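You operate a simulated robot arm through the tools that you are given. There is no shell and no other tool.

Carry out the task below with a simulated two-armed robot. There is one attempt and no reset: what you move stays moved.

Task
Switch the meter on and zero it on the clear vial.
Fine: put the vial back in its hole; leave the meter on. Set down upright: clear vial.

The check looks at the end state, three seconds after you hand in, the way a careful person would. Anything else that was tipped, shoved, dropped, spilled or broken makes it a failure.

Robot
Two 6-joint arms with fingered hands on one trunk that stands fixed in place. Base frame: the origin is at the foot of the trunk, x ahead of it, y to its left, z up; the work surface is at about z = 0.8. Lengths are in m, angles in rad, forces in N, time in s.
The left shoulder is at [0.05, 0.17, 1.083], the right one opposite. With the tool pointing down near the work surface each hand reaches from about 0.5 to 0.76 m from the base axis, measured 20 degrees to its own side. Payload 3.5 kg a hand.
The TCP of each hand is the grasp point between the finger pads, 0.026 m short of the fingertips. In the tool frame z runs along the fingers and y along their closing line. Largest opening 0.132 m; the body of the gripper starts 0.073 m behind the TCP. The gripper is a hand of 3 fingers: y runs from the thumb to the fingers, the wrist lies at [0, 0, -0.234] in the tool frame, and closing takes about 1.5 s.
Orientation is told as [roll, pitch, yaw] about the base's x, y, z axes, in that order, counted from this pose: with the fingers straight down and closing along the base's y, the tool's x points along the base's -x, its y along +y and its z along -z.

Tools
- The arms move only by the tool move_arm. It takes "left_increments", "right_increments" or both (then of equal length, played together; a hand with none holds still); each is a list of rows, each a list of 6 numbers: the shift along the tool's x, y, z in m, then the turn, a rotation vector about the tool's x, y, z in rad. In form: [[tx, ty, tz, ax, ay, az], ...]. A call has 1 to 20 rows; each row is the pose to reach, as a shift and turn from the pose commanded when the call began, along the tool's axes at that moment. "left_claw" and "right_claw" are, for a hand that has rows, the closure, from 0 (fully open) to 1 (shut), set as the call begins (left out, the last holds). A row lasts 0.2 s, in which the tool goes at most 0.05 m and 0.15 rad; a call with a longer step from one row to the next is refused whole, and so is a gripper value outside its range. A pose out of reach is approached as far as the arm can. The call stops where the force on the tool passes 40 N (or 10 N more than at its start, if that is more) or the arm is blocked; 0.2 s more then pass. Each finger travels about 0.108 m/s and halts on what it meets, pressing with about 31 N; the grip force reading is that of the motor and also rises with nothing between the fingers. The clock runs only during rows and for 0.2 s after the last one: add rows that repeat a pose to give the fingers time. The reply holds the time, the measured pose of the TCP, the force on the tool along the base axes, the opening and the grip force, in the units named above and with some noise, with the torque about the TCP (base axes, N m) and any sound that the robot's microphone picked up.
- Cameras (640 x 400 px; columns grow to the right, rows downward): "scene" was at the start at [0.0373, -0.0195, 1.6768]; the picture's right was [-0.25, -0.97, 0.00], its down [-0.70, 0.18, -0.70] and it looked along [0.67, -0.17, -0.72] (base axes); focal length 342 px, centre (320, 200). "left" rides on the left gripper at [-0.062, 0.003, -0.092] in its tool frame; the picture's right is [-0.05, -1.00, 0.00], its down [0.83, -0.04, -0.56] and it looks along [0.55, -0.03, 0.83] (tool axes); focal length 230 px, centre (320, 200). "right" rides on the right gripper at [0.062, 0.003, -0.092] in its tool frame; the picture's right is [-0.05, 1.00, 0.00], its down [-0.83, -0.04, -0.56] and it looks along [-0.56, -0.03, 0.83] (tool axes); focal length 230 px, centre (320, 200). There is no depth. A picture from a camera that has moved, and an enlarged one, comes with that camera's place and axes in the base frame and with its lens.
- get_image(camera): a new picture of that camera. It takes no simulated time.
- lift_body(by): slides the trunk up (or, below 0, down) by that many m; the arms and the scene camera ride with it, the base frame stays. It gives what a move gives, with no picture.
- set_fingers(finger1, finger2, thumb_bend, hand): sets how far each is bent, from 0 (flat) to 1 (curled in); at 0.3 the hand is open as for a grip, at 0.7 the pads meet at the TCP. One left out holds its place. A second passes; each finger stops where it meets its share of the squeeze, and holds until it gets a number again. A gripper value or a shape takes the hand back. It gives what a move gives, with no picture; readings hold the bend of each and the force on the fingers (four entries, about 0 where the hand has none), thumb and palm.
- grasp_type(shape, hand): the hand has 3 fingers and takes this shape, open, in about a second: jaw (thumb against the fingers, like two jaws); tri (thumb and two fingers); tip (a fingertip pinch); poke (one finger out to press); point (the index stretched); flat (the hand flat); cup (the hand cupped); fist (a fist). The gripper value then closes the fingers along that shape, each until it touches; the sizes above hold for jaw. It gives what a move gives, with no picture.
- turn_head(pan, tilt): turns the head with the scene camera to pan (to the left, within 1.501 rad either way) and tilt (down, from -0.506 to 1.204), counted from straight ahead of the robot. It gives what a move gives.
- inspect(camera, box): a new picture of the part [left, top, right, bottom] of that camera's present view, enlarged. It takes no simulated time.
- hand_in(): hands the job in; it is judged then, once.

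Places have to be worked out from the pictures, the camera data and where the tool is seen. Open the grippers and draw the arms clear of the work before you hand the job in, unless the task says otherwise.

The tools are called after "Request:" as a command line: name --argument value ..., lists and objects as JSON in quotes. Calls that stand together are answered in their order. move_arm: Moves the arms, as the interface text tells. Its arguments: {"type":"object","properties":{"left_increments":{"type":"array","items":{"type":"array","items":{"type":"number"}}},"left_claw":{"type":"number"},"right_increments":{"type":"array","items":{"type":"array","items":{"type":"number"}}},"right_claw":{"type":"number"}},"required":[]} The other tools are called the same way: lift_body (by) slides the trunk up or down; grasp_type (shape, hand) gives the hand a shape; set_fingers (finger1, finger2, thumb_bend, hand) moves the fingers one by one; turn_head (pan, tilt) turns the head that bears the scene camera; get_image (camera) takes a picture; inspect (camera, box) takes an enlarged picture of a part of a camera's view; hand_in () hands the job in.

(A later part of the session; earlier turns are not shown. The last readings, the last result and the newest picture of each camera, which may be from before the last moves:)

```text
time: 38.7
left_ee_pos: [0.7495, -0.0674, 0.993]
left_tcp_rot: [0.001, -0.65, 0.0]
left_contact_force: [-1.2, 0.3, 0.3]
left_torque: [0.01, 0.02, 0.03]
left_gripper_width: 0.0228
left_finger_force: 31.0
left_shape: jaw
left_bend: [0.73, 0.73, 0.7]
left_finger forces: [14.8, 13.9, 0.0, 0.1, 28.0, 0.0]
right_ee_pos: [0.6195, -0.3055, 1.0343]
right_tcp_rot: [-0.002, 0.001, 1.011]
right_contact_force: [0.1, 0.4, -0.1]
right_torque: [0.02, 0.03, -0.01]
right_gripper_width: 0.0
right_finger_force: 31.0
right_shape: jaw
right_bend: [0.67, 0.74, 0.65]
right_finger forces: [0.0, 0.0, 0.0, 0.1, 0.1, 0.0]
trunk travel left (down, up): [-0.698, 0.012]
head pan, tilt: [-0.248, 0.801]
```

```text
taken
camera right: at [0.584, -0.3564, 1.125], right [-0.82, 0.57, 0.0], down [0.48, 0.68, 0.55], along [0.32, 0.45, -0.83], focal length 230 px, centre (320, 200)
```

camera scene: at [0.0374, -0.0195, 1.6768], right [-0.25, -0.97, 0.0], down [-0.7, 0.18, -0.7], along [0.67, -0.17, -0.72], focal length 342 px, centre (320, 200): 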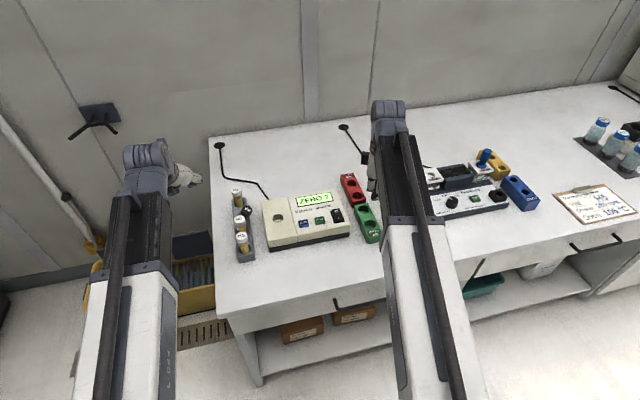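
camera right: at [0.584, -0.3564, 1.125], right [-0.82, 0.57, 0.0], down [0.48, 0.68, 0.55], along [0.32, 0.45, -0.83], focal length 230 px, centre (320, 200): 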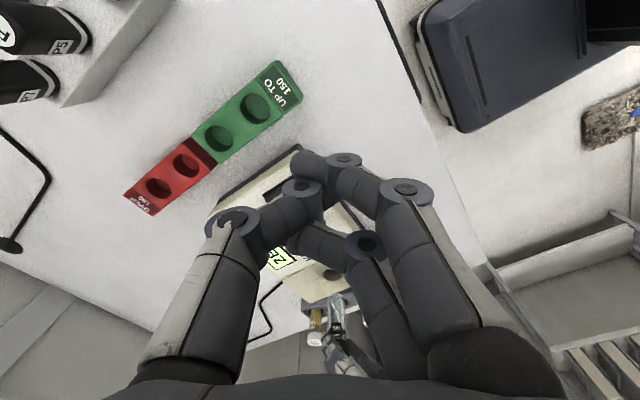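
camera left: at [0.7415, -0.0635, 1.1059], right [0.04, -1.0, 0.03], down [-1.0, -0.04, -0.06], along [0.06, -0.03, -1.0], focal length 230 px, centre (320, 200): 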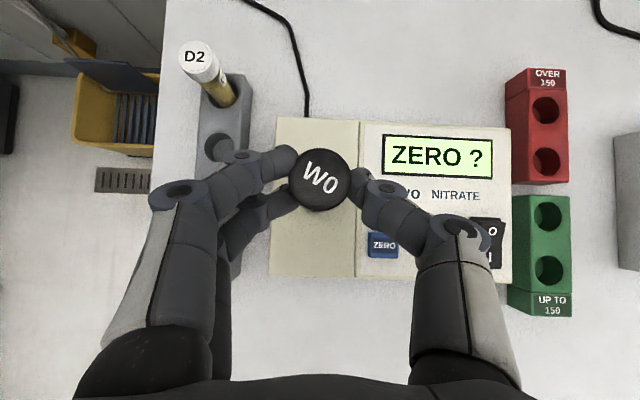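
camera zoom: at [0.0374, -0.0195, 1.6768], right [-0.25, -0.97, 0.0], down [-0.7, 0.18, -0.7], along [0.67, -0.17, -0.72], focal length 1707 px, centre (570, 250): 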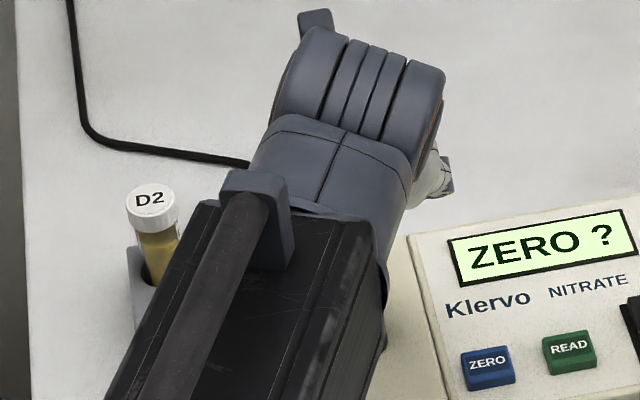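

The left arm hides the well from the scene camera, but the right camera can see the vial and the well. I zoom in there to check alignment.

Request:
inspect --camera "right" --box '[270, 230, 390, 350]'

Request:
inspect --camera "left" --box '[250, 100, 450, 300]'

```text
3.33 times, centred on (330, 290) of right
camera zoom: at [0.584, -0.3564, 1.125], right [-0.82, 0.57, 0.0], down [0.48, 0.68, 0.55], along [0.32, 0.45, -0.83], focal length 767 px, centre (287, -100)
```

zoom: 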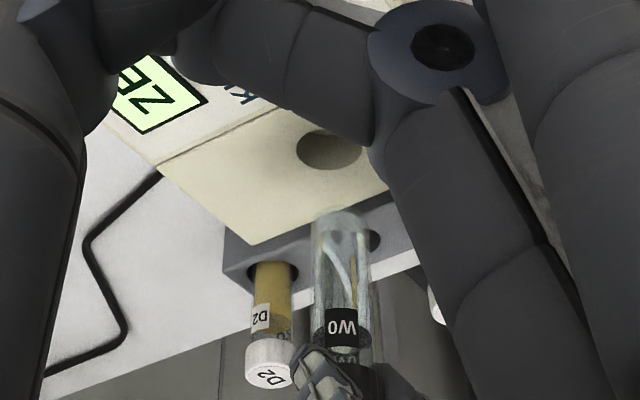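

```text
2.00 times, centred on (350, 200) of left
camera zoom: at [0.7415, -0.0635, 1.1059], right [0.04, -1.0, 0.03], down [-1.0, -0.04, -0.06], along [0.06, -0.03, -1.0], focal length 460 px, centre (260, 200)
```

zoom: 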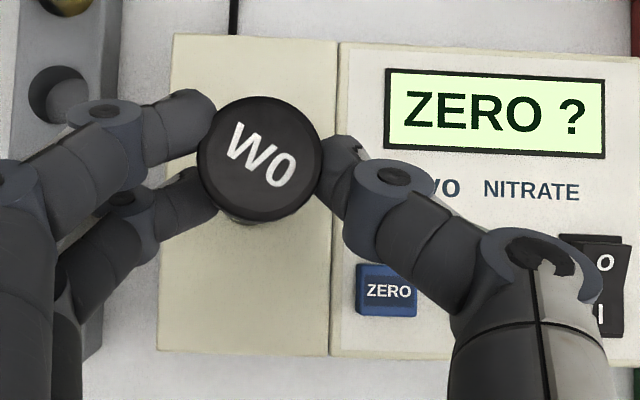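

The three views agree on the well at (0.760, -0.065). I enlarge the vial further to check its own tilt.

Request:
inspect --camera "right" --box '[305, 255, 375, 350]'

Request:
inspect --camera "left" --box '[270, 130, 370, 230]'

```text
4.21 times, centred on (340, 302) of right
camera zoom: at [0.584, -0.3564, 1.125], right [-0.82, 0.57, 0.0], down [0.48, 0.68, 0.55], along [0.32, 0.45, -0.83], focal length 969 px, centre (236, -232)
```

zoom: 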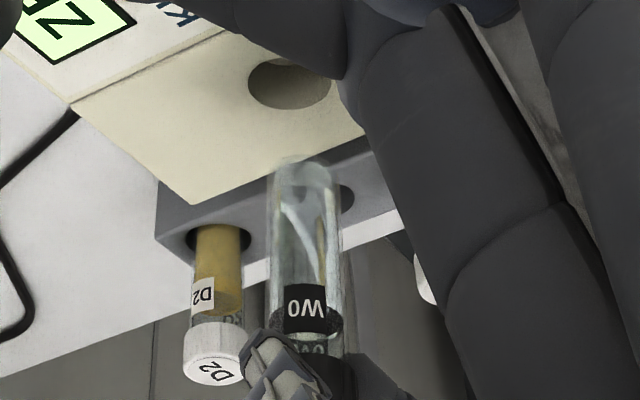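

```text
4.00 times, centred on (320, 180) of left
camera zoom: at [0.7415, -0.0635, 1.1059], right [0.04, -1.0, 0.03], down [-1.0, -0.04, -0.06], along [0.06, -0.03, -1.0], focal length 920 px, centre (320, 280)
```

zoom: 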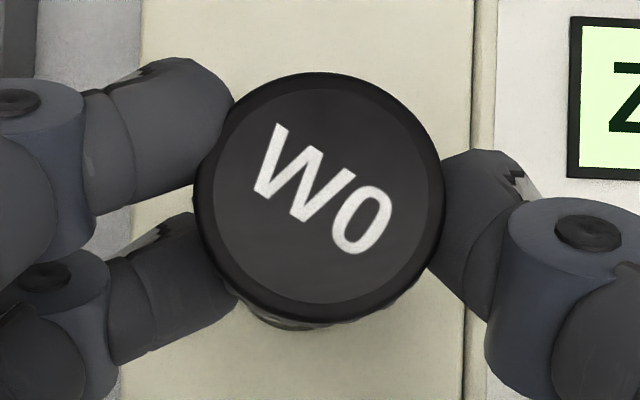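

The vial hangs about 3–4 degrees off plumb, with its foot toward (-x, +y). I rotate the hand slightly to correct that, shift 1.5 mm to centre on the well, and check again.

Request:
move_arm --left_increments '[[-0.0006, 0.0008, 0.0005, 0.014, -0.0175, -0.0106], [-0.0012, 0.0015, 0.0009, 0.0279, -0.035, -0.0212], [-0.0012, 0.0015, 0.0009, 0.0279, -0.035, -0.0212]]'

Request:
inspect --camera "right" --box '[305, 255, 375, 350]'

Request:
inspect --camera "left" --box '[270, 130, 370, 230]'

```text
time: 39.5
left_ee_pos: [0.7488, -0.0644, 0.9935]
left_tcp_rot: [-0.046, -0.683, 0.027]
left_contact_force: [0.4, -0.4, -0.9]
left_torque: [0.01, 0.02, 0.0]
left_gripper_width: 0.0231
left_finger_force: 31.2
left_shape: jaw
left_bend: [0.73, 0.73, 0.7]
left_finger forces: [14.9, 14.1, 0.0, 0.1, 28.0, 0.0]
right_ee_pos: [0.6186, -0.3059, 1.0333]
right_tcp_rot: [-0.001, 0.0, 1.013]
right_contact_force: [0.4, 0.6, 0.3]
right_torque: [0.0, -0.02, 0.0]
right_gripper_width: 0.0
right_finger_force: 31.3
right_shape: jaw
right_bend: [0.67, 0.74, 0.65]
right_finger forces: [0.0, 0.1, 0.0, 0.1, 0.0, 0.0]
trunk travel left (down, up): [-0.698, 0.012]
head pan, tilt: [-0.248, 0.801]
```

```text
4.21 times, centred on (340, 302) of right
camera zoom: at [0.5841, -0.3564, 1.125], right [-0.82, 0.57, 0.0], down [0.48, 0.68, 0.55], along [0.32, 0.45, -0.83], focal length 969 px, centre (236, -232)
```

zoom: 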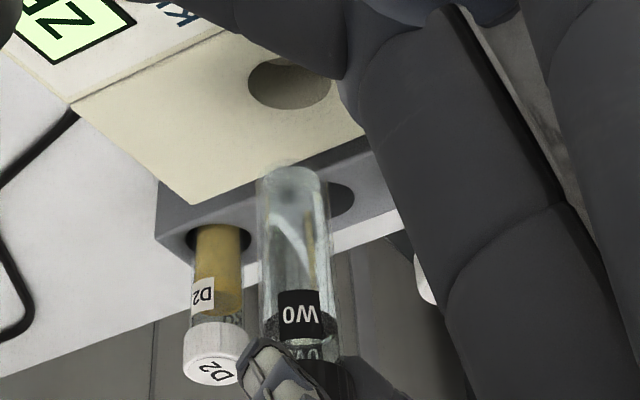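

```text
4.00 times, centred on (320, 180) of left
camera zoom: at [0.7393, -0.0574, 1.1055], right [0.04, -1.0, 0.07], down [-0.99, -0.05, -0.09], along [0.1, -0.06, -0.99], focal length 920 px, centre (320, 280)
```

zoom: 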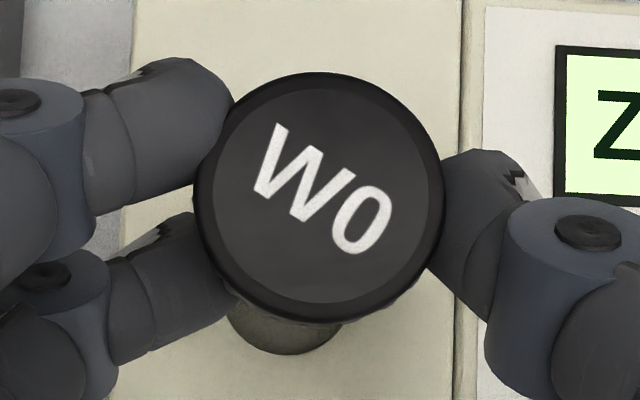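

In the right view the vial now looks plumb sideways, but the left view suggests it pivoted a little in the grip. I hold still briefly and check whether it is steady.

Request:
move_arm --left_increments '[[0, 0, 0, 0, 0, 0], [0, 0, 0, 0, 0, 0], [0, 0, 0, 0, 0, 0], [0, 0, 0, 0, 0, 0]]'

Request:
inspect --camera "left" --box '[270, 130, 370, 230]'

Request:
inspect --camera "right" --box '[305, 255, 375, 350]'

```text
time: 40.5
left_ee_pos: [0.7492, -0.0659, 0.9937]
left_tcp_rot: [-0.046, -0.684, 0.028]
left_contact_force: [0.3, 0.5, 0.5]
left_torque: [-0.03, 0.04, 0.01]
left_gripper_width: 0.0231
left_finger_force: 30.7
left_shape: jaw
left_bend: [0.73, 0.73, 0.7]
left_finger forces: [14.9, 14.1, 0.1, 0.0, 28.0, 0.1]
right_ee_pos: [0.6189, -0.3066, 1.0346]
right_tcp_rot: [-0.001, 0.0, 1.012]
right_contact_force: [0.0, -0.3, -0.4]
right_torque: [-0.02, 0.02, 0.03]
right_gripper_width: 0.0002
right_finger_force: 31.1
right_shape: jaw
right_bend: [0.67, 0.74, 0.65]
right_finger forces: [0.1, 0.0, 0.0, 0.1, 0.1, 0.1]
trunk travel left (down, up): [-0.698, 0.012]
head pan, tilt: [-0.248, 0.801]
```

```text
4.00 times, centred on (320, 180) of left
camera zoom: at [0.7393, -0.0574, 1.1056], right [0.04, -1.0, 0.07], down [-0.99, -0.05, -0.09], along [0.1, -0.06, -0.99], focal length 920 px, centre (320, 280)
```

zoom: 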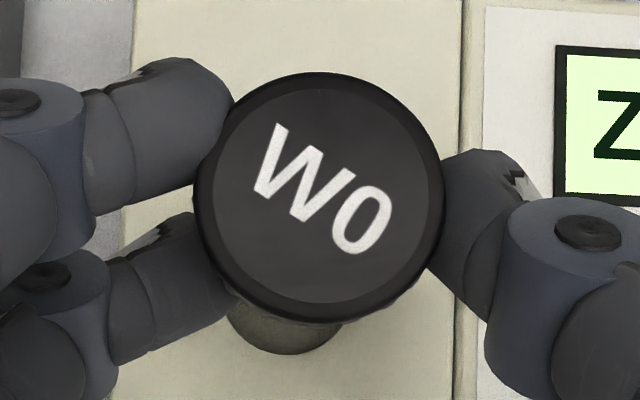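

```text
4.21 times, centred on (340, 302) of right
camera zoom: at [0.584, -0.3564, 1.125], right [-0.82, 0.57, 0.0], down [0.48, 0.68, 0.55], along [0.32, 0.45, -0.83], focal length 969 px, centre (236, -232)
```

zoom: 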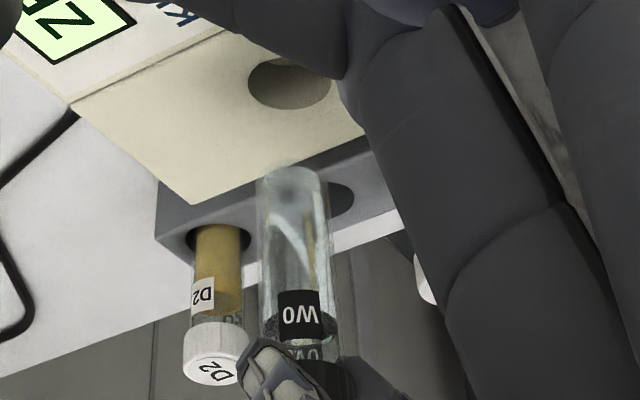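

It is steady. The dark crescent under the cap is the well itself, not the vial, and my reading of it matches the well at (0.760, -0.065). The vial now looks vertical and lined up within about 2 mm, so I descend 40 mm to just above the well.

Request:
move_arm --left_increments '[[0.0087, 0.0006, 0.0101, 0, 0, 0], [0.0174, 0.0013, 0.0203, 0, 0, 0], [0.0261, 0.0019, 0.0304, 0, 0, 0], [0.0261, 0.0019, 0.0304, 0, 0, 0]]'

Request:
inspect --camera "right" --box '[305, 245, 375, 340]'

Request:
inspect --camera "left" --box '[250, 120, 390, 260]'

Request:
inspect --camera "scene" --box '[230, 170, 310, 240]'

```text
time: 41.5
left_ee_pos: [0.7507, -0.0649, 0.9522]
left_tcp_rot: [-0.046, -0.684, 0.029]
left_contact_force: [0.2, -1.5, -0.2]
left_torque: [0.0, -0.02, 0.0]
left_gripper_width: 0.0229
left_finger_force: 31.6
left_shape: jaw
left_bend: [0.73, 0.73, 0.7]
left_finger forces: [14.9, 14.4, 0.0, 0.0, 28.0, 0.0]
right_ee_pos: [0.6187, -0.3061, 1.0345]
right_tcp_rot: [-0.001, -0.001, 1.012]
right_contact_force: [0.5, -0.8, -0.8]
right_torque: [0.01, 0.01, 0.0]
right_gripper_width: 0.0
right_finger_force: 31.1
right_shape: jaw
right_bend: [0.67, 0.74, 0.65]
right_finger forces: [0.0, 0.1, 0.0, 0.0, 0.1, 0.1]
trunk travel left (down, up): [-0.698, 0.012]
head pan, tilt: [-0.248, 0.801]
```

```text
4.21 times, centred on (340, 292) of right
camera zoom: at [0.584, -0.3564, 1.1251], right [-0.82, 0.57, 0.0], down [0.48, 0.68, 0.55], along [0.32, 0.45, -0.83], focal length 969 px, centre (236, -190)
```

zoom: 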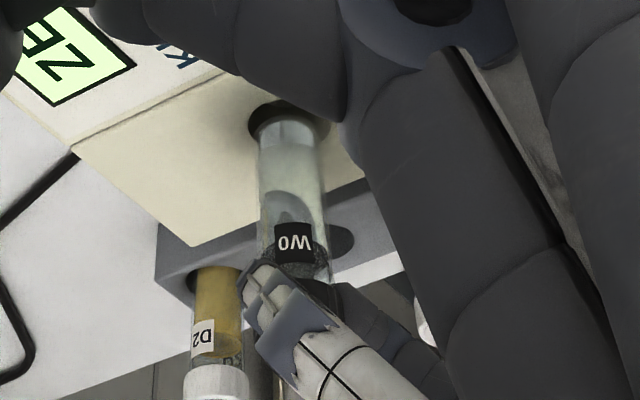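

```text
2.86 times, centred on (320, 190) of left
camera zoom: at [0.7394, -0.0574, 1.065], right [0.04, -1.0, 0.07], down [-0.99, -0.05, -0.09], along [0.1, -0.06, -0.99], focal length 657 px, centre (320, 229)
```

zoom: 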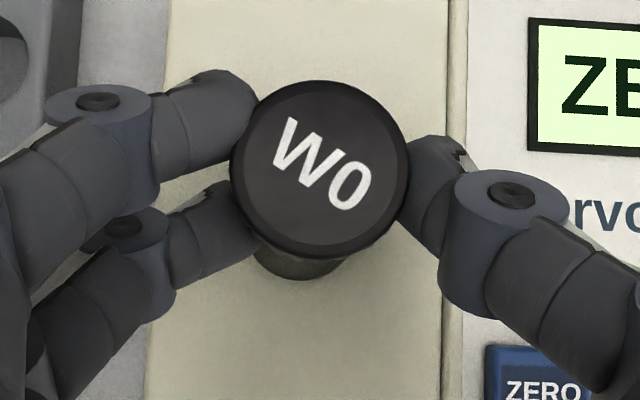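

```text
5.71 times, centred on (270, 205) of scene
camera zoom: at [0.0373, -0.0195, 1.6768], right [-0.25, -0.97, 0.0], down [-0.7, 0.18, -0.7], along [0.67, -0.17, -0.72], focal length 1951 px, centre (606, 171)
```

zoom: 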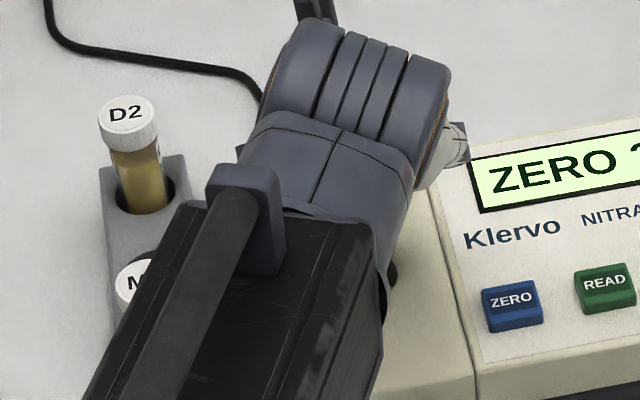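

The right view shows the vial foot centred over the well mouth, with its edges at 258–322 inside the hole's 248–331. I lower it 22 mm into the well.

Request:
move_arm --left_increments '[[0.0032, 0.0002, 0.0039, 0, 0, 0], [0.0063, 0.0004, 0.0077, 0, 0, 0], [0.0095, 0.0005, 0.0116, 0, 0, 0], [0.0127, 0.0007, 0.0155, 0, 0, 0], [0.0139, 0.0008, 0.017, 0, 0, 0], [0.0139, 0.0008, 0.017, 0, 0, 0]]'

Request:
inspect --camera "right" --box '[305, 245, 375, 340]'

Request:
inspect --camera "left" --box '[250, 120, 390, 260]'

```text
time: 42.9
left_ee_pos: [0.7493, -0.0639, 0.9307]
left_tcp_rot: [-0.045, -0.686, 0.029]
left_contact_force: [0.6, 0.0, -0.8]
left_torque: [0.01, 0.03, -0.01]
left_gripper_width: 0.0229
left_finger_force: 30.5
left_shape: jaw
left_bend: [0.73, 0.73, 0.7]
left_finger forces: [15.0, 14.4, 0.0, 0.1, 27.9, 0.0]
right_ee_pos: [0.6188, -0.3064, 1.0344]
right_tcp_rot: [-0.003, 0.0, 1.011]
right_contact_force: [-0.3, -0.7, -0.1]
right_torque: [0.04, 0.02, -0.04]
right_gripper_width: 0.0
right_finger_force: 30.8
right_shape: jaw
right_bend: [0.67, 0.74, 0.65]
right_finger forces: [0.0, 0.1, 0.1, 0.0, 0.0, 0.1]
trunk travel left (down, up): [-0.698, 0.012]
head pan, tilt: [-0.248, 0.801]
```

```text
4.21 times, centred on (340, 292) of right
camera zoom: at [0.584, -0.3564, 1.125], right [-0.82, 0.57, 0.0], down [0.48, 0.68, 0.55], along [0.32, 0.45, -0.83], focal length 969 px, centre (236, -190)
```

zoom: 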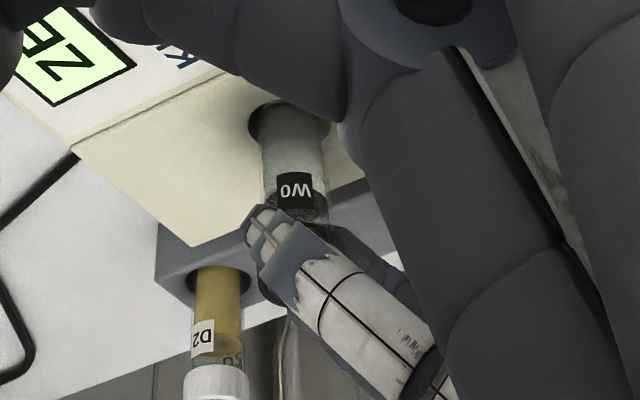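

```text
2.86 times, centred on (320, 190) of left
camera zoom: at [0.7384, -0.0562, 1.0431], right [0.04, -1.0, 0.07], down [-0.99, -0.05, -0.09], along [0.1, -0.06, -0.99], focal length 657 px, centre (320, 229)
```

zoom: 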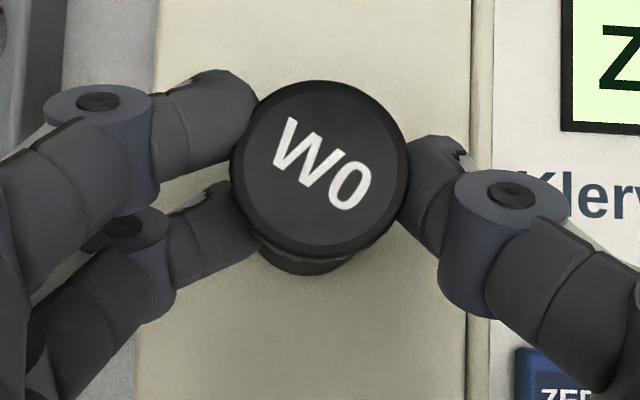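

The vial is inside the well with no side force. I continue down in small steps until the floor is felt.

Request:
move_arm --left_increments '[[0.0013, 0.0001, 0.0015, 0, 0, 0], [0.0025, 0.0001, 0.0031, 0, 0, 0], [0.0025, 0.0001, 0.0031, 0, 0, 0]]'

```text
time: 43.7
left_ee_pos: [0.7477, -0.0642, 0.9266]
left_tcp_rot: [-0.046, -0.685, 0.028]
left_contact_force: [0.4, 0.1, -0.3]
left_torque: [-0.01, 0.0, -0.02]
left_gripper_width: 0.0232
left_finger_force: 30.9
left_shape: jaw
left_bend: [0.73, 0.73, 0.7]
left_finger forces: [15.0, 14.5, 0.0, 0.0, 28.0, 0.0]
right_ee_pos: [0.6188, -0.3064, 1.0347]
right_tcp_rot: [-0.003, -0.001, 1.012]
right_contact_force: [-0.2, -0.2, 0.2]
right_torque: [0.03, 0.0, 0.03]
right_gripper_width: 0.0
right_finger_force: 30.7
right_shape: jaw
right_bend: [0.67, 0.74, 0.65]
right_finger forces: [0.0, 0.0, 0.0, 0.0, 0.0, 0.0]
trunk travel left (down, up): [-0.698, 0.012]
head pan, tilt: [-0.248, 0.801]
```

No contact yet, so I go down another 6 mm in 2 mm rows.

Request:
move_arm --left_increments '[[0.0013, 0.0001, 0.0015, 0, 0, 0], [0.0025, 0.0001, 0.0031, 0, 0, 0], [0.0038, 0.0002, 0.0046, 0, 0, 0], [0.0038, 0.0002, 0.0046, 0, 0, 0]]'

Request:
inspect --camera "left" --box '[250, 120, 390, 260]'

Request:
inspect --camera "right" --box '[305, 245, 375, 340]'

```text
time: 44.7
left_ee_pos: [0.7479, -0.0636, 0.925]
left_tcp_rot: [-0.047, -0.69, 0.028]
left_contact_force: [4.1, 0.4, 28.6]
left_torque: [0.02, -0.33, 0.01]
left_gripper_width: 0.0237
left_finger_force: 30.9
left_shape: jaw
left_bend: [0.73, 0.73, 0.71]
left_finger forces: [18.1, 15.2, 0.0, 0.0, 32.7, 0.1]
right_ee_pos: [0.6171, -0.3049, 1.0355]
right_tcp_rot: [-0.003, 0.001, 1.012]
right_contact_force: [0.1, 0.1, 0.5]
right_torque: [0.02, -0.01, 0.0]
right_gripper_width: 0.0002
right_finger_force: 30.7
right_shape: jaw
right_bend: [0.67, 0.74, 0.65]
right_finger forces: [0.0, 0.1, 0.0, 0.0, 0.0, 0.1]
trunk travel left (down, up): [-0.698, 0.012]
head pan, tilt: [-0.248, 0.801]
```

```text
2.86 times, centred on (320, 190) of left
camera zoom: at [0.7378, -0.0558, 1.0372], right [0.04, -1.0, 0.07], down [-0.99, -0.05, -0.1], along [0.1, -0.07, -0.99], focal length 657 px, centre (320, 229)
```

zoom: 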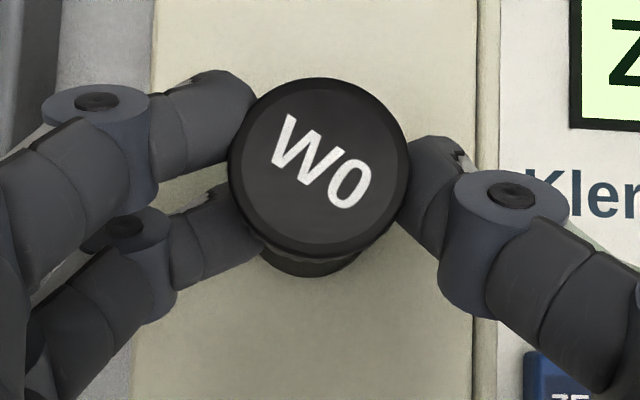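

```text
4.21 times, centred on (340, 292) of right
camera zoom: at [0.5823, -0.3562, 1.1264], right [-0.82, 0.57, 0.0], down [0.48, 0.68, 0.56], along [0.32, 0.45, -0.83], focal length 969 px, centre (236, -190)
```

zoom: 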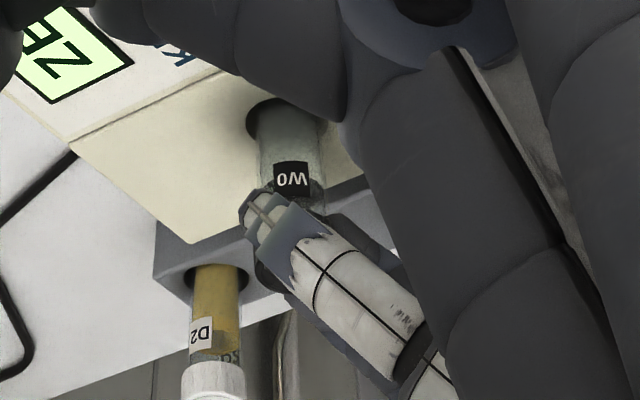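

The floor is felt (28 N) at TCP z of about 0.925, so the vial is seated. I ease up 4 mm to relieve the load before releasing.

Request:
move_arm --left_increments '[[-0.0013, -0.0001, -0.0016, 0, 0, 0], [-0.0026, -0.0002, -0.0032, 0, 0, 0], [-0.0026, -0.0002, -0.0032, 0, 0, 0]]'

```text
time: 45.5
left_ee_pos: [0.749, -0.0644, 0.9251]
left_tcp_rot: [-0.046, -0.686, 0.028]
left_contact_force: [3.6, 0.3, 18.2]
left_torque: [0.03, -0.22, 0.0]
left_gripper_width: 0.0237
left_finger_force: 31.5
left_shape: jaw
left_bend: [0.73, 0.73, 0.71]
left_finger forces: [17.7, 16.0, 0.1, 0.1, 32.2, 0.0]
right_ee_pos: [0.6173, -0.3065, 1.0356]
right_tcp_rot: [-0.004, 0.0, 1.012]
right_contact_force: [0.1, 0.0, 0.4]
right_torque: [0.02, -0.05, -0.03]
right_gripper_width: 0.0002
right_finger_force: 31.0
right_shape: jaw
right_bend: [0.67, 0.74, 0.65]
right_finger forces: [0.1, 0.0, 0.0, 0.0, 0.1, 0.0]
trunk travel left (down, up): [-0.698, 0.012]
head pan, tilt: [-0.248, 0.801]
```

18 N of downward load remains, so I ease up another 6 mm of command.

Request:
move_arm --left_increments '[[-0.0013, -0.0001, -0.0016, 0, 0, 0], [-0.0025, -0.0001, -0.0031, 0, 0, 0], [-0.0025, -0.0001, -0.0031, 0, 0, 0]]'

```text
time: 46.3
left_ee_pos: [0.7484, -0.0646, 0.9281]
left_tcp_rot: [-0.046, -0.681, 0.028]
left_contact_force: [-0.6, -0.3, -0.5]
left_torque: [-0.01, 0.02, -0.02]
left_gripper_width: 0.0237
left_finger_force: 30.7
left_shape: jaw
left_bend: [0.73, 0.73, 0.71]
left_finger forces: [17.0, 17.2, 0.1, 0.1, 30.4, 0.1]
right_ee_pos: [0.6177, -0.3057, 1.0351]
right_tcp_rot: [-0.002, 0.0, 1.014]
right_contact_force: [0.8, -0.7, -0.6]
right_torque: [-0.02, 0.01, 0.0]
right_gripper_width: 0.0003
right_finger_force: 30.8
right_shape: jaw
right_bend: [0.67, 0.74, 0.65]
right_finger forces: [0.0, 0.1, 0.0, 0.0, 0.0, 0.1]
trunk travel left (down, up): [-0.698, 0.012]
head pan, tilt: [-0.248, 0.801]
```

Load is zero and the vial is at most a millimetre or two off the floor. I open the fingers slightly to release it in place.

Request:
move_arm --left_increments '[[0, 0, 0, 0, 0, 0], [0, 0, 0, 0, 0, 0], [0, 0, 0, 0, 0, 0]]' --left_claw 0.72

Request:
inspect --camera "left" --box '[250, 120, 390, 260]'

Request:
inspect --camera "right" --box '[305, 245, 375, 340]'

```text
time: 47.1
left_ee_pos: [0.7503, -0.0641, 0.9304]
left_tcp_rot: [-0.045, -0.684, 0.027]
left_contact_force: [0.5, 0.2, 0.1]
left_torque: [0.02, 0.03, 0.0]
left_gripper_width: 0.0369
left_finger_force: 0.0
left_shape: jaw
left_bend: [0.74, 0.74, 0.7]
left_finger forces: [0.0, 0.1, 0.0, 0.0, 0.1, 0.0]
right_ee_pos: [0.6182, -0.3055, 1.0347]
right_tcp_rot: [-0.001, 0.001, 1.012]
right_contact_force: [-0.2, 0.3, 1.0]
right_torque: [0.01, 0.01, -0.01]
right_gripper_width: 0.0001
right_finger_force: 31.4
right_shape: jaw
right_bend: [0.67, 0.74, 0.65]
right_finger forces: [0.1, 0.1, 0.0, 0.0, 0.0, 0.0]
trunk travel left (down, up): [-0.698, 0.012]
head pan, tilt: [-0.248, 0.801]
```

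```text
2.86 times, centred on (320, 190) of left
camera zoom: at [0.7397, -0.0565, 1.0413], right [0.04, -1.0, 0.07], down [-0.99, -0.05, -0.09], along [0.1, -0.06, -0.99], focal length 657 px, centre (320, 229)
```

zoom: 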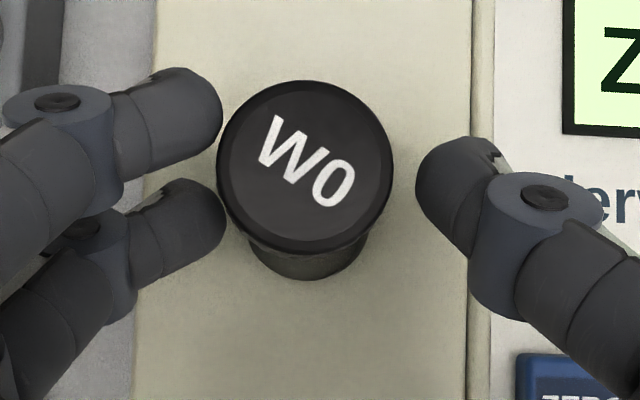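

```text
4.21 times, centred on (340, 292) of right
camera zoom: at [0.584, -0.3564, 1.1251], right [-0.82, 0.57, 0.0], down [0.48, 0.68, 0.55], along [0.32, 0.45, -0.83], focal length 969 px, centre (236, -190)
```

zoom: 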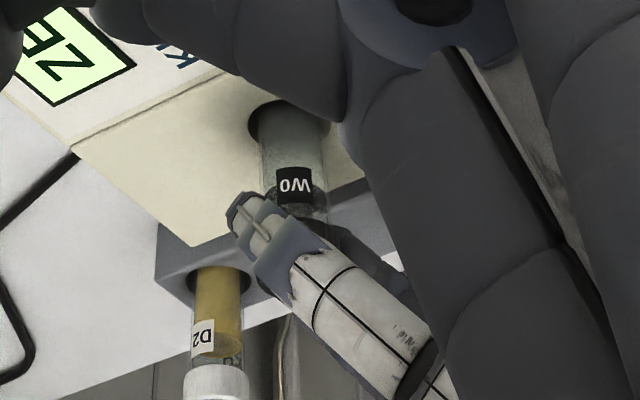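

The vial stands freely in the well with the fingers clear of it. I open wider, rise straight up 100 mm, then move the left hand away to the left.

Request:
move_arm --left_increments '[[0, 0, 0, 0, 0, 0], [0, 0, 0, 0, 0, 0], [-0.0127, -0.0007, -0.0155, 0, 0, 0], [-0.0253, -0.0014, -0.031, 0, 0, 0], [-0.0443, -0.0025, -0.0542, 0, 0, 0], [-0.0633, -0.0035, -0.0775, 0, 0, 0], [-0.0644, 0.0425, -0.0789, 0, 0, 0], [-0.0654, 0.0905, -0.0803, 0, 0, 0], [-0.0665, 0.1385, -0.0817, 0, 0, 0], [-0.0675, 0.1865, -0.0831, 0, 0, 0], [-0.0675, 0.1865, -0.0831, 0, 0, 0]]' --left_claw 0.5

Request:
get_image --camera "left"

Request:
inspect --camera "scene" --box '[220, 170, 360, 270]'

Request:
inspect --camera "right" --box '[200, 180, 400, 350]'

```text
time: 49.5
left_ee_pos: [0.749, 0.1254, 1.0266]
left_tcp_rot: [-0.044, -0.685, 0.027]
left_contact_force: [0.8, -0.6, 0.6]
left_torque: [0.02, -0.02, 0.03]
left_gripper_width: 0.0655
left_finger_force: 0.0
left_shape: jaw
left_bend: [0.73, 0.73, 0.7]
left_finger forces: [0.0, 0.0, 0.1, 0.0, 0.0, 0.0]
right_ee_pos: [0.6185, -0.3062, 1.0339]
right_tcp_rot: [-0.001, -0.001, 1.013]
right_contact_force: [-0.5, 0.4, 0.5]
right_torque: [0.02, 0.0, 0.02]
right_gripper_width: 0.0
right_finger_force: 30.8
right_shape: jaw
right_bend: [0.67, 0.74, 0.65]
right_finger forces: [0.0, 0.0, 0.0, 0.0, 0.0, 0.0]
trunk travel left (down, up): [-0.698, 0.012]
head pan, tilt: [-0.248, 0.801]
```

```text
taken
camera left: at [0.7388, 0.1333, 1.1394], right [0.04, -1.0, 0.07], down [-0.99, -0.05, -0.09], along [0.1, -0.06, -0.99], focal length 230 px, centre (320, 200)
```

left: 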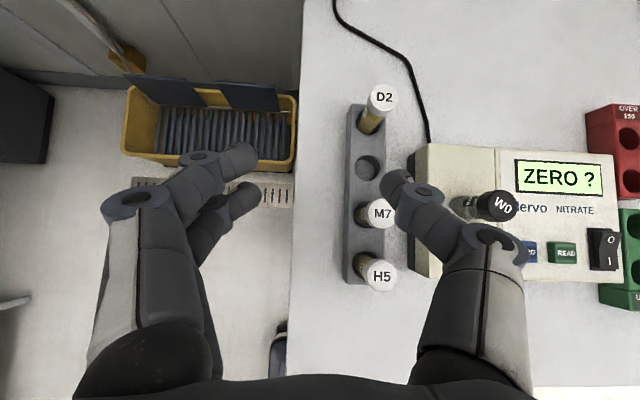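

```text
4.00 times, centred on (290, 220) of scene
camera zoom: at [0.0373, -0.0197, 1.6768], right [-0.25, -0.97, 0.0], down [-0.7, 0.18, -0.7], along [0.67, -0.17, -0.72], focal length 1366 px, centre (440, 120)
```

zoom: 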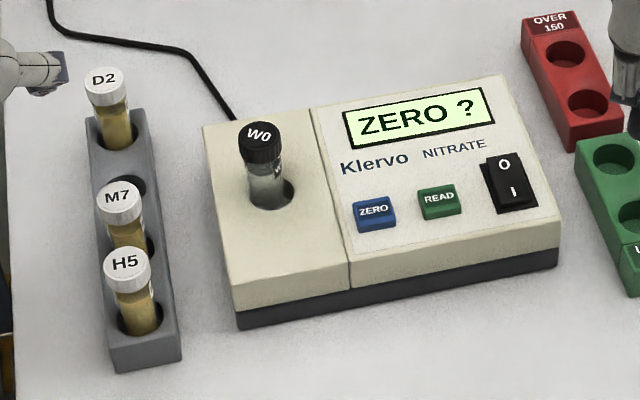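

```text
2.35 times, centred on (300, 265) of right
camera zoom: at [0.584, -0.3565, 1.125], right [-0.82, 0.57, 0.0], down [0.48, 0.68, 0.55], along [0.32, 0.45, -0.83], focal length 541 px, centre (367, 47)
```

zoom: 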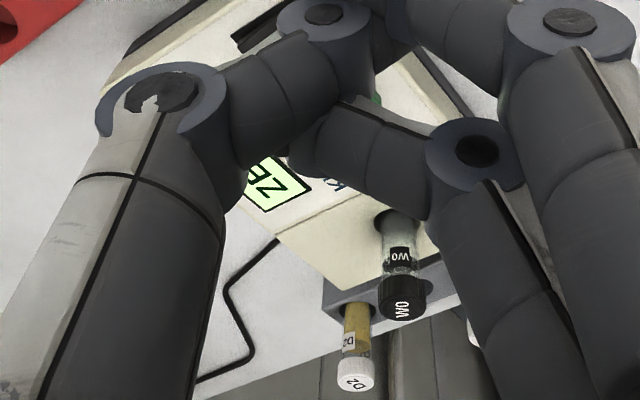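

W0 stands upright in the well with the meter still showing "ZERO ?". ZERO is at about (0.713, -0.139, 0.868), so I bring the closed right hand above it.

Request:
move_arm --right_increments '[[-0.0383, 0.0017, 0.0, 0, 0, 0], [-0.0767, 0.0034, 0.0, 0, 0, 0], [-0.115, 0.005, 0.01, 0, 0, 0], [-0.1534, 0.0067, 0.03, 0, 0, 0], [-0.1917, 0.0084, 0.05, 0, 0, 0], [-0.1917, 0.0084, 0.09, 0, 0, 0], [-0.1917, 0.0084, 0.09, 0, 0, 0]]'

Request:
get_image --camera "right"

Request:
inspect --camera "scene" --box '[250, 160, 350, 250]'

Request:
inspect --camera "left" --box '[420, 120, 640, 320]'

```text
time: 51.1
left_ee_pos: [0.7479, 0.125, 1.0272]
left_tcp_rot: [-0.045, -0.685, 0.029]
left_contact_force: [-0.3, -0.2, 0.4]
left_torque: [-0.04, 0.01, -0.03]
left_gripper_width: 0.0656
left_finger_force: 0.0
left_shape: jaw
left_bend: [0.73, 0.73, 0.7]
left_finger forces: [0.1, 0.0, 0.0, 0.0, 0.0, 0.0]
right_ee_pos: [0.7129, -0.14, 0.9457]
right_tcp_rot: [0.0, 0.001, 1.012]
right_contact_force: [-1.1, -0.7, 1.1]
right_torque: [-0.01, 0.0, -0.01]
right_gripper_width: 0.0
right_finger_force: 31.0
right_shape: jaw
right_bend: [0.67, 0.74, 0.65]
right_finger forces: [0.0, 0.1, 0.1, 0.1, 0.1, 0.1]
trunk travel left (down, up): [-0.698, 0.012]
head pan, tilt: [-0.248, 0.801]
```

```text
taken
camera right: at [0.678, -0.1904, 1.0369], right [-0.82, 0.57, 0.0], down [0.48, 0.68, 0.55], along [0.32, 0.45, -0.83], focal length 230 px, centre (320, 200)
```

right: 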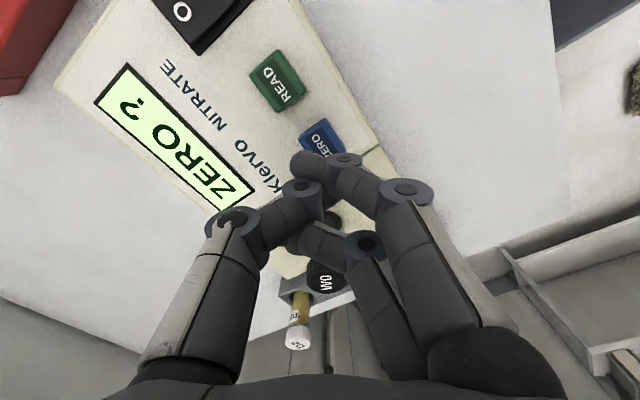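

```text
4.44 times, centred on (300, 205) of scene
camera zoom: at [0.0373, -0.0195, 1.6768], right [-0.25, -0.97, 0.0], down [-0.7, 0.18, -0.7], along [0.67, -0.17, -0.72], focal length 1518 px, centre (409, 178)
```

zoom: 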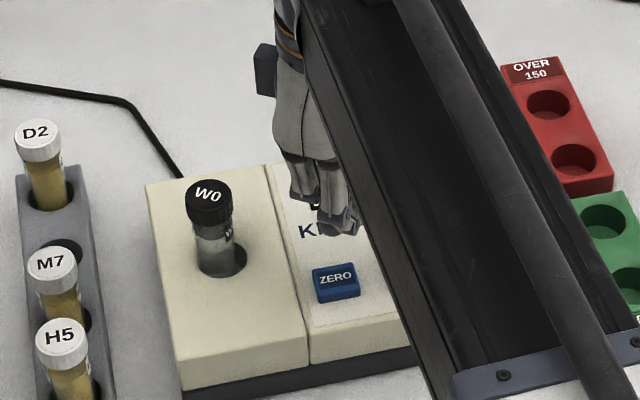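

```text
2.00 times, centred on (530, 220) of left
camera zoom: at [0.7388, 0.1332, 1.1395], right [0.04, -1.0, 0.07], down [-0.99, -0.05, -0.09], along [0.1, -0.06, -0.99], focal length 460 px, centre (-100, 160)
```

zoom: 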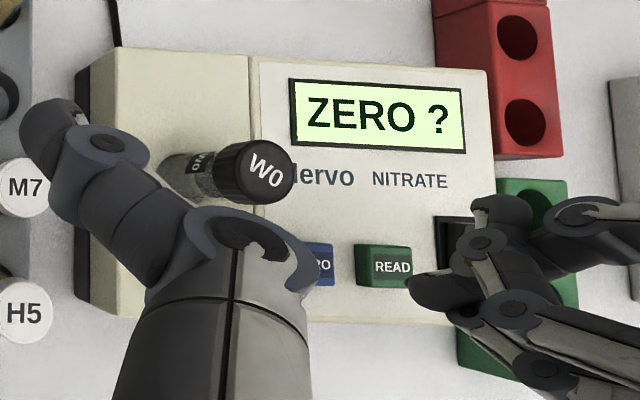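

The tip is over ZERO, well clear of the vial. I lower it to just above the button and look.

Request:
move_arm --right_increments '[[0, 0, 0.015, 0, 0, 0], [0, 0, 0.03, 0, 0, 0], [0, 0, 0.04, 0, 0, 0], [0, 0, 0.04, 0, 0, 0]]'

Request:
inspect --camera "right" --box '[220, 80, 420, 260]'

Request:
inspect --camera "scene" --box '[270, 180, 340, 240]'

```text
time: 52.1
left_ee_pos: [0.7488, 0.1256, 1.0272]
left_tcp_rot: [-0.045, -0.684, 0.026]
left_contact_force: [-0.4, 0.4, 0.3]
left_torque: [-0.01, -0.05, 0.0]
left_gripper_width: 0.0654
left_finger_force: 0.0
left_shape: jaw
left_bend: [0.73, 0.73, 0.7]
left_finger forces: [0.0, 0.0, 0.0, 0.0, 0.0, 0.1]
right_ee_pos: [0.7149, -0.1396, 0.9064]
right_tcp_rot: [-0.003, 0.0, 1.012]
right_contact_force: [1.0, 0.0, 0.7]
right_torque: [0.03, 0.03, 0.01]
right_gripper_width: 0.0
right_finger_force: 30.8
right_shape: jaw
right_bend: [0.67, 0.74, 0.65]
right_finger forces: [0.0, 0.0, 0.0, 0.1, 0.1, 0.0]
trunk travel left (down, up): [-0.698, 0.012]
head pan, tilt: [-0.248, 0.801]
```

```text
2.22 times, centred on (320, 170) of right
camera zoom: at [0.6797, -0.19, 0.996], right [-0.82, 0.57, 0.0], down [0.48, 0.68, 0.55], along [0.32, 0.45, -0.83], focal length 511 px, centre (320, 267)
```

zoom: 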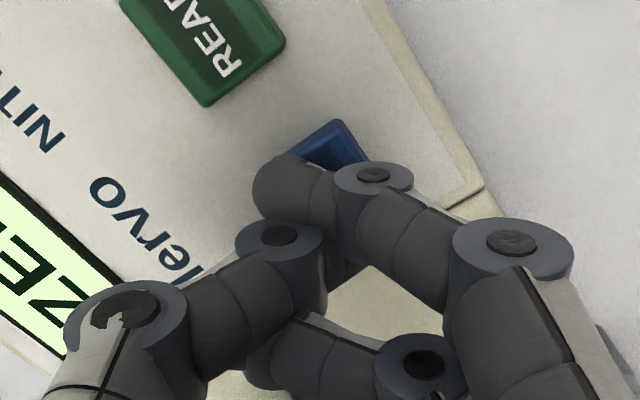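

```text
6.67 times, centred on (305, 210) of scene
camera zoom: at [0.0373, -0.0194, 1.6768], right [-0.25, -0.97, 0.0], down [-0.7, 0.18, -0.7], along [0.67, -0.17, -0.72], focal length 2276 px, centre (420, 133)
```

zoom: 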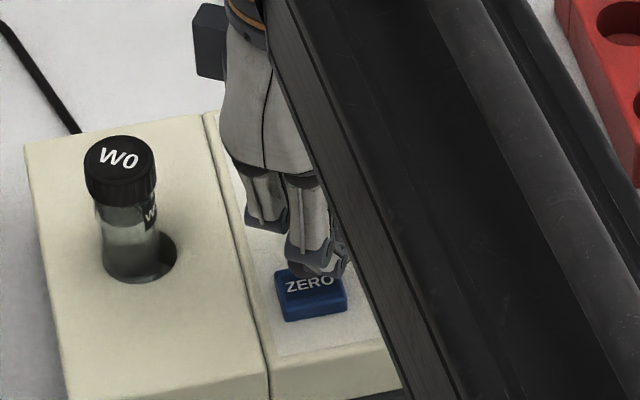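

The tip is over the button, slightly to its right. I shift 4 mm left and press down in small steps.

Request:
move_arm --right_increments '[[-0.0034, 0.0021, 0.004, 0, 0, 0], [-0.0034, 0.0021, 0.008, 0, 0, 0], [-0.0034, 0.0021, 0.012, 0, 0, 0], [-0.0034, 0.0021, 0.015, 0, 0, 0], [-0.0034, 0.0021, 0.017, 0, 0, 0], [-0.0034, 0.0021, 0.017, 0, 0, 0]]'

Request:
inspect --camera "left" --box '[420, 120, 640, 320]'

Request:
inspect --camera "scene" --box '[270, 180, 340, 240]'

```text
time: 53.5
left_ee_pos: [0.7489, 0.1251, 1.0267]
left_tcp_rot: [-0.044, -0.683, 0.028]
left_contact_force: [0.1, -0.2, -0.3]
left_torque: [0.03, 0.04, 0.01]
left_gripper_width: 0.0658
left_finger_force: 0.0
left_shape: jaw
left_bend: [0.73, 0.73, 0.7]
left_finger forces: [0.1, 0.1, 0.0, 0.0, 0.0, 0.0]
right_ee_pos: [0.7135, -0.1352, 0.8895]
right_tcp_rot: [-0.004, -0.001, 1.013]
right_contact_force: [3.7, -1.1, 10.3]
right_torque: [0.04, -0.02, -0.02]
right_gripper_width: 0.0
right_finger_force: 30.8
right_shape: jaw
right_bend: [0.67, 0.74, 0.77]
right_finger forces: [0.0, 0.0, 0.0, 0.0, 0.0, 0.1]
trunk travel left (down, up): [-0.698, 0.012]
head pan, tilt: [-0.248, 0.801]
heard: click
```

```text
2.00 times, centred on (530, 220) of left
camera zoom: at [0.7384, 0.1332, 1.1399], right [0.04, -1.0, 0.07], down [-0.99, -0.05, -0.09], along [0.1, -0.06, -0.99], focal length 460 px, centre (-100, 160)
```

zoom: 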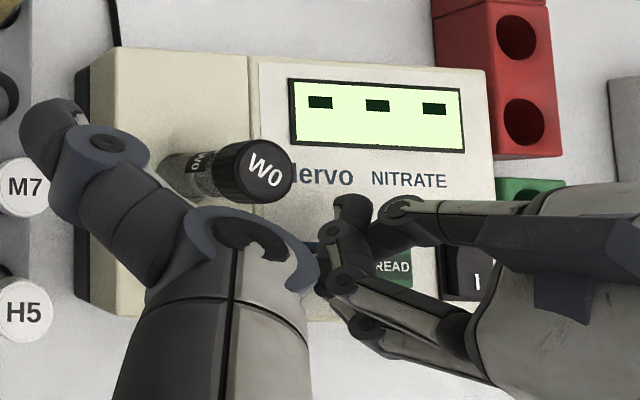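

```text
6.67 times, centred on (305, 210) of scene
camera zoom: at [0.0367, -0.0193, 1.6769], right [-0.25, -0.97, 0.0], down [-0.7, 0.18, -0.7], along [0.67, -0.17, -0.72], focal length 2276 px, centre (420, 133)
```

zoom: 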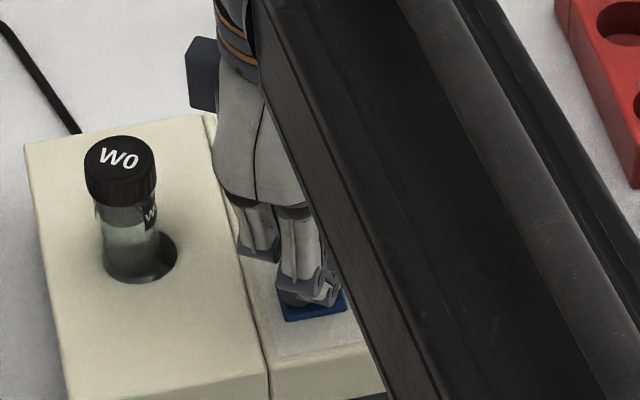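

There was a click and the display shows "- - -", so it is zeroing. I lift the right hand straight up, let a few seconds pass with the vial untouched, and read the display.

Request:
move_arm --right_increments '[[0, 0, -0.015, 0, 0, 0], [0, 0, -0.04, 0, 0, 0], [0, 0, -0.08, 0, 0, 0], [0, 0, -0.12, 0, 0, 0], [0.04, 0.0, -0.13, 0, 0, 0], [0.08, 0.0, -0.13, 0, 0, 0], [0.12, 0.0, -0.13, 0, 0, 0], [0.16, 0.0, -0.13, 0, 0, 0], [0.19, 0.0, -0.13, 0, 0, 0], [0.19, 0.0, -0.13, 0, 0, 0], [0.19, 0.0, -0.13, 0, 0, 0], [0.19, 0.0, -0.13, 0, 0, 0]]'

Request:
inspect --camera "scene" --box '[220, 170, 360, 270]'

```text
time: 56.1
left_ee_pos: [0.7491, 0.1254, 1.0267]
left_tcp_rot: [-0.046, -0.685, 0.028]
left_contact_force: [0.0, -0.3, 1.0]
left_torque: [0.0, -0.02, 0.01]
left_gripper_width: 0.0655
left_finger_force: 0.0
left_shape: jaw
left_bend: [0.73, 0.73, 0.7]
left_finger forces: [0.0, 0.1, 0.1, 0.0, 0.1, 0.1]
right_ee_pos: [0.6114, -0.2961, 1.0186]
right_tcp_rot: [-0.002, 0.0, 1.013]
right_contact_force: [-0.5, 0.3, 0.0]
right_torque: [-0.01, -0.01, -0.01]
right_gripper_width: 0.0
right_finger_force: 31.1
right_shape: jaw
right_bend: [0.67, 0.74, 0.76]
right_finger forces: [0.0, 0.0, 0.0, 0.0, 0.0, 0.0]
trunk travel left (down, up): [-0.698, 0.012]
head pan, tilt: [-0.248, 0.801]
```

```text
4.00 times, centred on (290, 220) of scene
camera zoom: at [0.0373, -0.0195, 1.6768], right [-0.25, -0.97, 0.0], down [-0.7, 0.18, -0.7], along [0.67, -0.17, -0.72], focal length 1366 px, centre (440, 120)
```

zoom: 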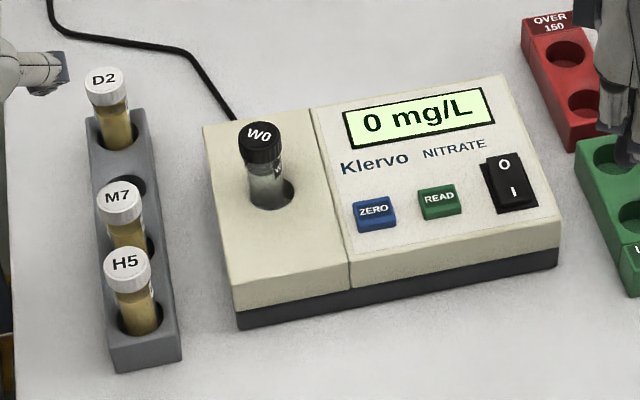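

The display reads "0 mg/L", so the meter is zeroed. Now I fetch the vial back: the left hand goes to above the well, with its orientation returned to a plain 0.65 rad tilt.

Request:
move_arm --left_increments '[[0.0002, -0.0375, 0.0015, -0.0056, 0.007, 0.0042], [0.0004, -0.075, 0.0031, -0.0112, 0.014, 0.0085], [0.0006, -0.1125, 0.0046, -0.0167, 0.021, 0.0127], [0.0008, -0.15, 0.0062, -0.0223, 0.028, 0.017], [0.001, -0.1875, 0.0077, -0.0279, 0.035, 0.0212], [0.001, -0.1875, 0.0077, -0.0279, 0.035, 0.0212], [0.001, -0.1875, 0.0077, -0.0279, 0.035, 0.0212]]'

Request:
get_image --camera "left"

Request:
inspect --camera "right" --box '[280, 220, 400, 350]'

```text
time: 57.7
left_ee_pos: [0.7501, -0.0637, 1.0278]
left_tcp_rot: [0.001, -0.649, 0.0]
left_contact_force: [0.2, 0.2, 0.4]
left_torque: [0.01, -0.02, 0.02]
left_gripper_width: 0.0655
left_finger_force: 0.0
left_shape: jaw
left_bend: [0.73, 0.73, 0.7]
left_finger forces: [0.0, 0.1, 0.0, 0.0, 0.1, 0.1]
right_ee_pos: [0.6122, -0.2954, 1.0189]
right_tcp_rot: [-0.001, 0.0, 1.012]
right_contact_force: [-0.2, 0.4, -0.4]
right_torque: [0.01, 0.0, -0.03]
right_gripper_width: 0.0
right_finger_force: 31.0
right_shape: jaw
right_bend: [0.67, 0.74, 0.76]
right_finger forces: [0.0, 0.0, 0.0, 0.0, 0.0, 0.0]
trunk travel left (down, up): [-0.698, 0.012]
head pan, tilt: [-0.248, 0.801]
```

```text
taken
camera left: at [0.7432, -0.0596, 1.1404], right [0.04, -1.0, 0.03], down [-1.0, -0.04, -0.06], along [0.06, -0.03, -1.0], focal length 230 px, centre (320, 200)
```

left: 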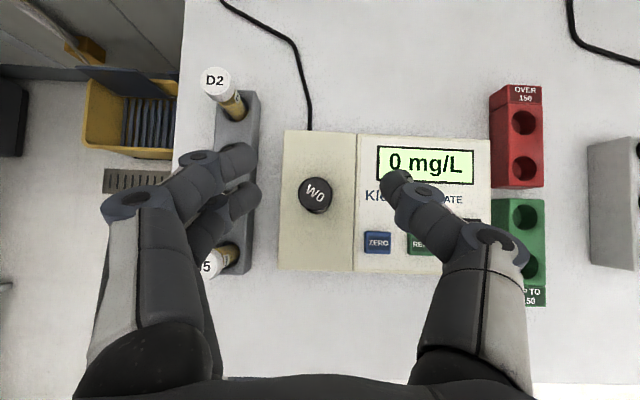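

```text
3.08 times, centred on (340, 285) of right
camera zoom: at [0.5771, -0.3463, 1.1087], right [-0.82, 0.57, 0.0], down [0.48, 0.68, 0.55], along [0.32, 0.45, -0.83], focal length 708 px, centre (258, -62)
```

zoom: 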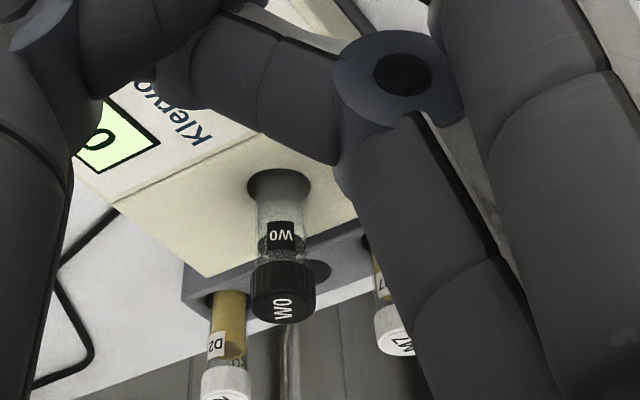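

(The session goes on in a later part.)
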